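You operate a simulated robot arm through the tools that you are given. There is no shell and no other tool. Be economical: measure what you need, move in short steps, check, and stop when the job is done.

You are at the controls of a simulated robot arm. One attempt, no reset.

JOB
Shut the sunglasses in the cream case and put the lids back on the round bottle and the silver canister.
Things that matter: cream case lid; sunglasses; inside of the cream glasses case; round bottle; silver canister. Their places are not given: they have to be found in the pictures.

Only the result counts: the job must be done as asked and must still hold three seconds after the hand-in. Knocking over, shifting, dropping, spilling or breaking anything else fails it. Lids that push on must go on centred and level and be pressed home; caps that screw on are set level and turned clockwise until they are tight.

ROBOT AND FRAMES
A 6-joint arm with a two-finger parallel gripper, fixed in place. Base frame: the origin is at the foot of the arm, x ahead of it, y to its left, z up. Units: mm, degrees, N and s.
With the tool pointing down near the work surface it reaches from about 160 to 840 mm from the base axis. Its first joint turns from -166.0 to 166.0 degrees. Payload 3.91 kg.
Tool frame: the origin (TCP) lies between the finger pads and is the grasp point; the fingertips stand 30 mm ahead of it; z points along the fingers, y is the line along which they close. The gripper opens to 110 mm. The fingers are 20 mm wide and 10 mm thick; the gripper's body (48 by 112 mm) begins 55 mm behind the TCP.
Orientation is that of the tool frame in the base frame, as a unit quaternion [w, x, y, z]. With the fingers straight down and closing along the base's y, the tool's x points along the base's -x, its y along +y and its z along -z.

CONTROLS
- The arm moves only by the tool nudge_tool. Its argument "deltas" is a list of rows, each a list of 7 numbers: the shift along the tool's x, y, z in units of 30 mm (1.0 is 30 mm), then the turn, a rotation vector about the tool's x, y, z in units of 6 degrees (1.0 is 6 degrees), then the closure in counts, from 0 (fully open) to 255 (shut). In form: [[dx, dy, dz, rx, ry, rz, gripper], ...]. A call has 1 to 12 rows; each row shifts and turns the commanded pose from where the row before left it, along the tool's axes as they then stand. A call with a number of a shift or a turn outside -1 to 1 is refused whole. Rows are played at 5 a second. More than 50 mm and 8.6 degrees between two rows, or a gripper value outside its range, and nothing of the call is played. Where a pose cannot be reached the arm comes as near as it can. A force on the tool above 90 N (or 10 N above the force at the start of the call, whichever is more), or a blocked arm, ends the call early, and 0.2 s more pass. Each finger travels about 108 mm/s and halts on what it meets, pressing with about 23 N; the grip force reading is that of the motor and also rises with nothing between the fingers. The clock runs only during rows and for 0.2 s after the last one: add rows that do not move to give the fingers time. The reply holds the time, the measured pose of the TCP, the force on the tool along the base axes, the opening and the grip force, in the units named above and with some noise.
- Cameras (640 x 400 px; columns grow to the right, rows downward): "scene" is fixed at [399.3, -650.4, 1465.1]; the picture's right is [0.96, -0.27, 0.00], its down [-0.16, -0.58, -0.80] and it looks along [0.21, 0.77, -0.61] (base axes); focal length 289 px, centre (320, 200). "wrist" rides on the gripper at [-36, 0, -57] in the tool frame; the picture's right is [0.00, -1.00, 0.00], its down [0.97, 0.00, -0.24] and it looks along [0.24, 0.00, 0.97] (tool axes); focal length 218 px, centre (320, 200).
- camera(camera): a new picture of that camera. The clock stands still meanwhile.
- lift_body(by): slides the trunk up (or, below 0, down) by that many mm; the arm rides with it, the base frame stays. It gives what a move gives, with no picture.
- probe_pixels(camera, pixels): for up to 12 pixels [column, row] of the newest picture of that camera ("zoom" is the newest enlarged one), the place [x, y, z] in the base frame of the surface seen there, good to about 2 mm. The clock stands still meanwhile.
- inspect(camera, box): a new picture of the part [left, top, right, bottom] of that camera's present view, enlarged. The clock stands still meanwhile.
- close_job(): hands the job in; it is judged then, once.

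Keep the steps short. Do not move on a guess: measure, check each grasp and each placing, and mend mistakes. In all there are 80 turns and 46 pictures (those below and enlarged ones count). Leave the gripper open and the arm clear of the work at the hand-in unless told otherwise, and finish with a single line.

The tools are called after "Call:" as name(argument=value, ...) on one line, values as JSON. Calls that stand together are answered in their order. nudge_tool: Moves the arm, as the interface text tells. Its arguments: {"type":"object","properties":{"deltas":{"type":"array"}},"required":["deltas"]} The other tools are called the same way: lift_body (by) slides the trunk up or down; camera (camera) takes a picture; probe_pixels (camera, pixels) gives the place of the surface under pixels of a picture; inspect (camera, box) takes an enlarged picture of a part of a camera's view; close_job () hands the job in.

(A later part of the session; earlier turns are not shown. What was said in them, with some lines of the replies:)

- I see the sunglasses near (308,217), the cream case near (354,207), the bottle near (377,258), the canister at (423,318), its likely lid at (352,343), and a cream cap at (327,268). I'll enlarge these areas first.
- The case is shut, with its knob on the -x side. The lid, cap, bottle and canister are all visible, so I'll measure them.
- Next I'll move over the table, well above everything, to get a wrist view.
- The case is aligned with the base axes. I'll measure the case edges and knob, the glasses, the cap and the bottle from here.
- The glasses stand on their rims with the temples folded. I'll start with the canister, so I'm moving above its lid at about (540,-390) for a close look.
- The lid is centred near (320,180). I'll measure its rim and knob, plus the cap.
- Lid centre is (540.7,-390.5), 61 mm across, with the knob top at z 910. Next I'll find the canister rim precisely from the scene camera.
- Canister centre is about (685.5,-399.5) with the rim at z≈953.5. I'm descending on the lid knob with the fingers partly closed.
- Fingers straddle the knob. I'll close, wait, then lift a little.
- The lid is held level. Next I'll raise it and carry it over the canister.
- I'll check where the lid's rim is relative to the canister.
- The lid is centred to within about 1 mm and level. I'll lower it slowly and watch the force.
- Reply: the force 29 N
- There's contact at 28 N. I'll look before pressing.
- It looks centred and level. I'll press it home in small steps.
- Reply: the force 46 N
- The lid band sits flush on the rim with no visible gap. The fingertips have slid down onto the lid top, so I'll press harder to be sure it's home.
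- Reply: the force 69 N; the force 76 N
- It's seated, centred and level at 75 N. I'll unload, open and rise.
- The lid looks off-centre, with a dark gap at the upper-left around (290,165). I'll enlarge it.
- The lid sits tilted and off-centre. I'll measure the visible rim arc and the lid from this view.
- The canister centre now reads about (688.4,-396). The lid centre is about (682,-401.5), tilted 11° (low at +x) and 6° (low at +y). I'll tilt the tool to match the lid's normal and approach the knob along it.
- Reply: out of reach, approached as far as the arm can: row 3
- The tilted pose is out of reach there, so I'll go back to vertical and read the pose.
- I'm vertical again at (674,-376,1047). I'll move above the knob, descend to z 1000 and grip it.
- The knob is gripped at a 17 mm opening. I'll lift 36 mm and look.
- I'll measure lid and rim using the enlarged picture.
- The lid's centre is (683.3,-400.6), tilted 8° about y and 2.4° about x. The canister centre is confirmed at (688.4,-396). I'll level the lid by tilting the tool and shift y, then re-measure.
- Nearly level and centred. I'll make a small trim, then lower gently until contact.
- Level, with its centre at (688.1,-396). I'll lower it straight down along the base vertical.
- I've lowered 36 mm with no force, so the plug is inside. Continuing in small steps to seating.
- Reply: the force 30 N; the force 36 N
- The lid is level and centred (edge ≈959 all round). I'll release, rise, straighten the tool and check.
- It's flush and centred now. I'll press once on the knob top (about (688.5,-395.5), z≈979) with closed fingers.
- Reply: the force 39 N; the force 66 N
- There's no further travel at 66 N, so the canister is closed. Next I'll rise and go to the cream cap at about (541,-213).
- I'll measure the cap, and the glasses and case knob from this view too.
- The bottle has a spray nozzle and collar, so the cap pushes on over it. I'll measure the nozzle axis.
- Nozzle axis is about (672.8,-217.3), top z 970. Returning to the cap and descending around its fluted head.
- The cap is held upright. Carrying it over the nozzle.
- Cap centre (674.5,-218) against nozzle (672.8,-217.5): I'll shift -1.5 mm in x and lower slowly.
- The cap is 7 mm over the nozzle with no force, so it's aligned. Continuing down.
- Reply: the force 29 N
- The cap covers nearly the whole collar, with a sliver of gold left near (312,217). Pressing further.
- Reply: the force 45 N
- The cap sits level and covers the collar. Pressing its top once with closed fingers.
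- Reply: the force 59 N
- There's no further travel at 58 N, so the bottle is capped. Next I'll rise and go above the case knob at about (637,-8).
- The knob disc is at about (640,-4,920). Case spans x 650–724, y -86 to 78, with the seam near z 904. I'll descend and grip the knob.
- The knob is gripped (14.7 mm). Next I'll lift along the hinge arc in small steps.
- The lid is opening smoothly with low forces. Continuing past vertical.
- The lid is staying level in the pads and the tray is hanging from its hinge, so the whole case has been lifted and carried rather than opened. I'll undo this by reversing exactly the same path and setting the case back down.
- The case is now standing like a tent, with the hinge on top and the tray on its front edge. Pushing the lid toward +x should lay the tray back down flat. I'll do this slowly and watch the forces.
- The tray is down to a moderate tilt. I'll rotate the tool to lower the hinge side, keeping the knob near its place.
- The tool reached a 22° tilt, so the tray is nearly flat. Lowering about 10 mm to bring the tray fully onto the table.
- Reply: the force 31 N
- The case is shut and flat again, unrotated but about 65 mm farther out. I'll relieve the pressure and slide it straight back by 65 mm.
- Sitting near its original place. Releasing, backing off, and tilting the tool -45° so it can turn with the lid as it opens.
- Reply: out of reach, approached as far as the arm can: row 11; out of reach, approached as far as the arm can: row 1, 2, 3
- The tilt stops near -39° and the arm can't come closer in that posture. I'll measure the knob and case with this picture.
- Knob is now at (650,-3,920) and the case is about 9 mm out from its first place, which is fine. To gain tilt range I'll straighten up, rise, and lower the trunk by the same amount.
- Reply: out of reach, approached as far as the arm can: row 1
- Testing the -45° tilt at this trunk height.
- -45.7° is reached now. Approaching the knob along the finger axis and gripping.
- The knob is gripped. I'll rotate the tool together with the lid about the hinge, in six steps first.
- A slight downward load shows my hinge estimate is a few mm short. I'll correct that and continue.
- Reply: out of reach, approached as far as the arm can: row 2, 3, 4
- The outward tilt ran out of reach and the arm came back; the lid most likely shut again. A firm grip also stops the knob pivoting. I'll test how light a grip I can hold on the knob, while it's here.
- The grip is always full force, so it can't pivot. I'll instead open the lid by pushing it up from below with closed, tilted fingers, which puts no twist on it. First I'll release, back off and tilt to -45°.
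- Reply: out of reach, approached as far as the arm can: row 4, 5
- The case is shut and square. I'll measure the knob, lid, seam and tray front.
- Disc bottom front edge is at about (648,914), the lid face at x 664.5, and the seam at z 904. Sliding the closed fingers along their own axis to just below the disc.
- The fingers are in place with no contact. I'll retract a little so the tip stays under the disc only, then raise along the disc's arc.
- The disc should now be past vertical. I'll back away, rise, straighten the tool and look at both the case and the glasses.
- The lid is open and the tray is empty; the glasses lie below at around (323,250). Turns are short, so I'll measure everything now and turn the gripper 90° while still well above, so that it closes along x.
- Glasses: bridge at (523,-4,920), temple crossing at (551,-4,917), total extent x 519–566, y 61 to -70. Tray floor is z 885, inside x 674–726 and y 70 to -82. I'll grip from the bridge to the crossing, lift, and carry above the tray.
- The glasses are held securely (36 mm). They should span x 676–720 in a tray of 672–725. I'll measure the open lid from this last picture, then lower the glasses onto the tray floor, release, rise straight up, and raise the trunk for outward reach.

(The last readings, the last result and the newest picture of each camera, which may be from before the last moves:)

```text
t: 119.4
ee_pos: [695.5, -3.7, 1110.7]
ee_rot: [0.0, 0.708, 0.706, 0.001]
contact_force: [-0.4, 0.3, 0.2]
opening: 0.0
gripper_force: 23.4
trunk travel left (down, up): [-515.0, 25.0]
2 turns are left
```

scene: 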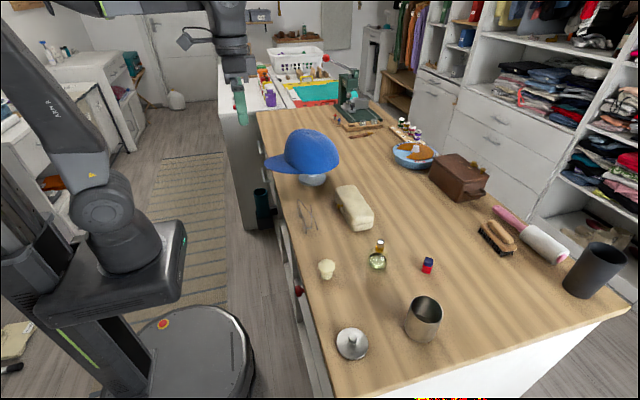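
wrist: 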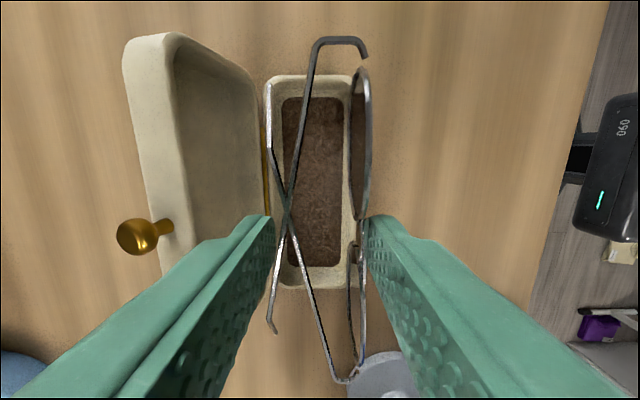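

The glasses were set down and released cleanly. The disc is at about (767,-4,989), so the lid stands just past vertical. Next I'll go over it, come down behind the disc, sweep it toward -x so the lid swings shut, press the lid from above, then retreat and open.

Call:
nudge_tool(deltas=[[0, 0, 0.8, 0, 0, 0, 255], [0, 0, 0.8, 0, 0, 0, 255], [0, 0, 0.69, 0, 0, 0, 255], [0, 0.7875, 0, 0, 0, 0, 255], [0, 0.7875, 0, 0, 0, 0, 255], [0, 0.7875, 0, 0, 0, 0, 255], [0, 0.7875, 0, 0, 0, 0, 255], [0, 0, 0, 0, 0, 0, 255], [0, 0, 0.5, 0, 0, 0, 255], [0, 0, 0.567, 0, 0, 0, 255], [0, 0, 0, 0, 0, 0, 255]])

Call:
nudge_tool(deltas=[[0, -0.325, 0, 0, 0, 0, 255], [0, -0.325, 0, 0, 0, 0, 255], [0, -0.325, 0, 0, 0, 0, 255], [0, -0.325, 0, 0, 0, 0, 255], [0, -0.325, 0, 0, 0, 0, 255], [0, -0.325, 0, 0, 0, 0, 255], [0, -0.325, 0, 0, 0, 0, 255], [0, -0.325, 0, 0, 0, 0, 255], [0, 0, 0, 0, 0, 0, 255], [0, 0, 0, 0, 0, 0, 255]])

Call:
nudge_tool(deltas=[[0, -0.23, 0, 0, 0, 0, 255], [0, 0, 0.35, 0, 0, 0, 255], [0, 0, 0.35, 0, 0, 0, 255], [0, 0, 0.35, 0, 0, 0, 255], [0, 0, 0.3, 0, 0, 0, 255], [0, 0, 0.1, 0, 0, 0, 255], [0, 0, 0.1, 0, 0, 0, 255], [0, 0, 0.1, 0, 0, 0, 255], [0, 0, 0, 0, 0, 0, 255]])

Call:
nudge_tool(deltas=[[0, 0, -0.67, 0, 0, 0, 255], [0, -0.6, 0, 0, 0, 0, 255], [0, 0, 0.4, 0, 0, 0, 255], [0, 0, 0.2, 0, 0, 0, 255], [0, 0, 0.08, 0, 0, 0, 255], [0, 0, 0.05, 0, 0, 0, 255], [0, 0, 0, 0, 0, 0, 255]])

Call:
nudge_tool(deltas=[[0, 0, -0.6, 0, 0, 0, 255], [0, 0, -1, 0, 0, 0, 255], [0, 0, -1, 0, 0, 0, 255], [0, 0, -1, 0, 0, 0, 255], [0, 0, -1, 0, 0, 0, 255], [0, 0, -1, 0, 0, 0, 150], [0, -1, 0, 0, 0, 0, 50], [0, -1, 0, 0, 0, 0, 0], [0, 0, 0, 0, 0, 0, 0], [0, 0, 0, 0, 0, 0, 0]])

```text
t: 121.8
ee_pos: [791.9, -5.2, 1010.5]
ee_rot: [0.0, 0.708, 0.707, 0.001]
contact_force: [-1.3, -0.5, 0.1]
opening: 0.3
gripper_force: 22.6
trunk travel left (down, up): [-515.0, 25.0]
```

```text
t: 124.0
ee_pos: [712.2, -6.1, 1010.0]
ee_rot: [0.0, 0.707, 0.707, 0.001]
contact_force: [0.0, 0.3, 1.3]
opening: 0.0
gripper_force: 23.1
trunk travel left (down, up): [-515.0, 25.0]
```

```text
t: 126.0
ee_pos: [702.9, -5.2, 964.7]
ee_rot: [0.002, 0.707, 0.707, 0.002]
contact_force: [2.3, 1.9, 26.0]
opening: 0.0
gripper_force: 23.0
trunk travel left (down, up): [-515.0, 25.0]
```

```text
t: 127.6
ee_pos: [686.0, -4.2, 963.5]
ee_rot: [0.004, 0.707, 0.707, 0.004]
contact_force: [4.4, -0.6, 45.7]
opening: 0.0
gripper_force: 22.6
trunk travel left (down, up): [-515.0, 25.0]
```

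```text
t: 129.8
ee_pos: [626.7, -4.9, 1127.2]
ee_rot: [-0.001, 0.708, 0.706, 0.0]
contact_force: [0.4, -0.1, 0.0]
opening: 110.1
gripper_force: 0.1
trunk travel left (down, up): [-515.0, 25.0]
1 turns are left
```

The fingertips stopped at z≈934 both mid-lid and near the front edge, which is the closed lid height, so the case is shut with the glasses inside. The arm is clear with the gripper open, so I'm handing in.

Call:
close_job()

```text
The job is handed in.
```

The job is handed in: the sunglasses are shut in the cream case and both lids are pressed on, but I had no pictures left to check the closed case by eye (only fingertip height and force), and the case and canister each ended a few mm from where they started (the case about 10 mm out, after being lifted and dragged about 65 mm and slid back).
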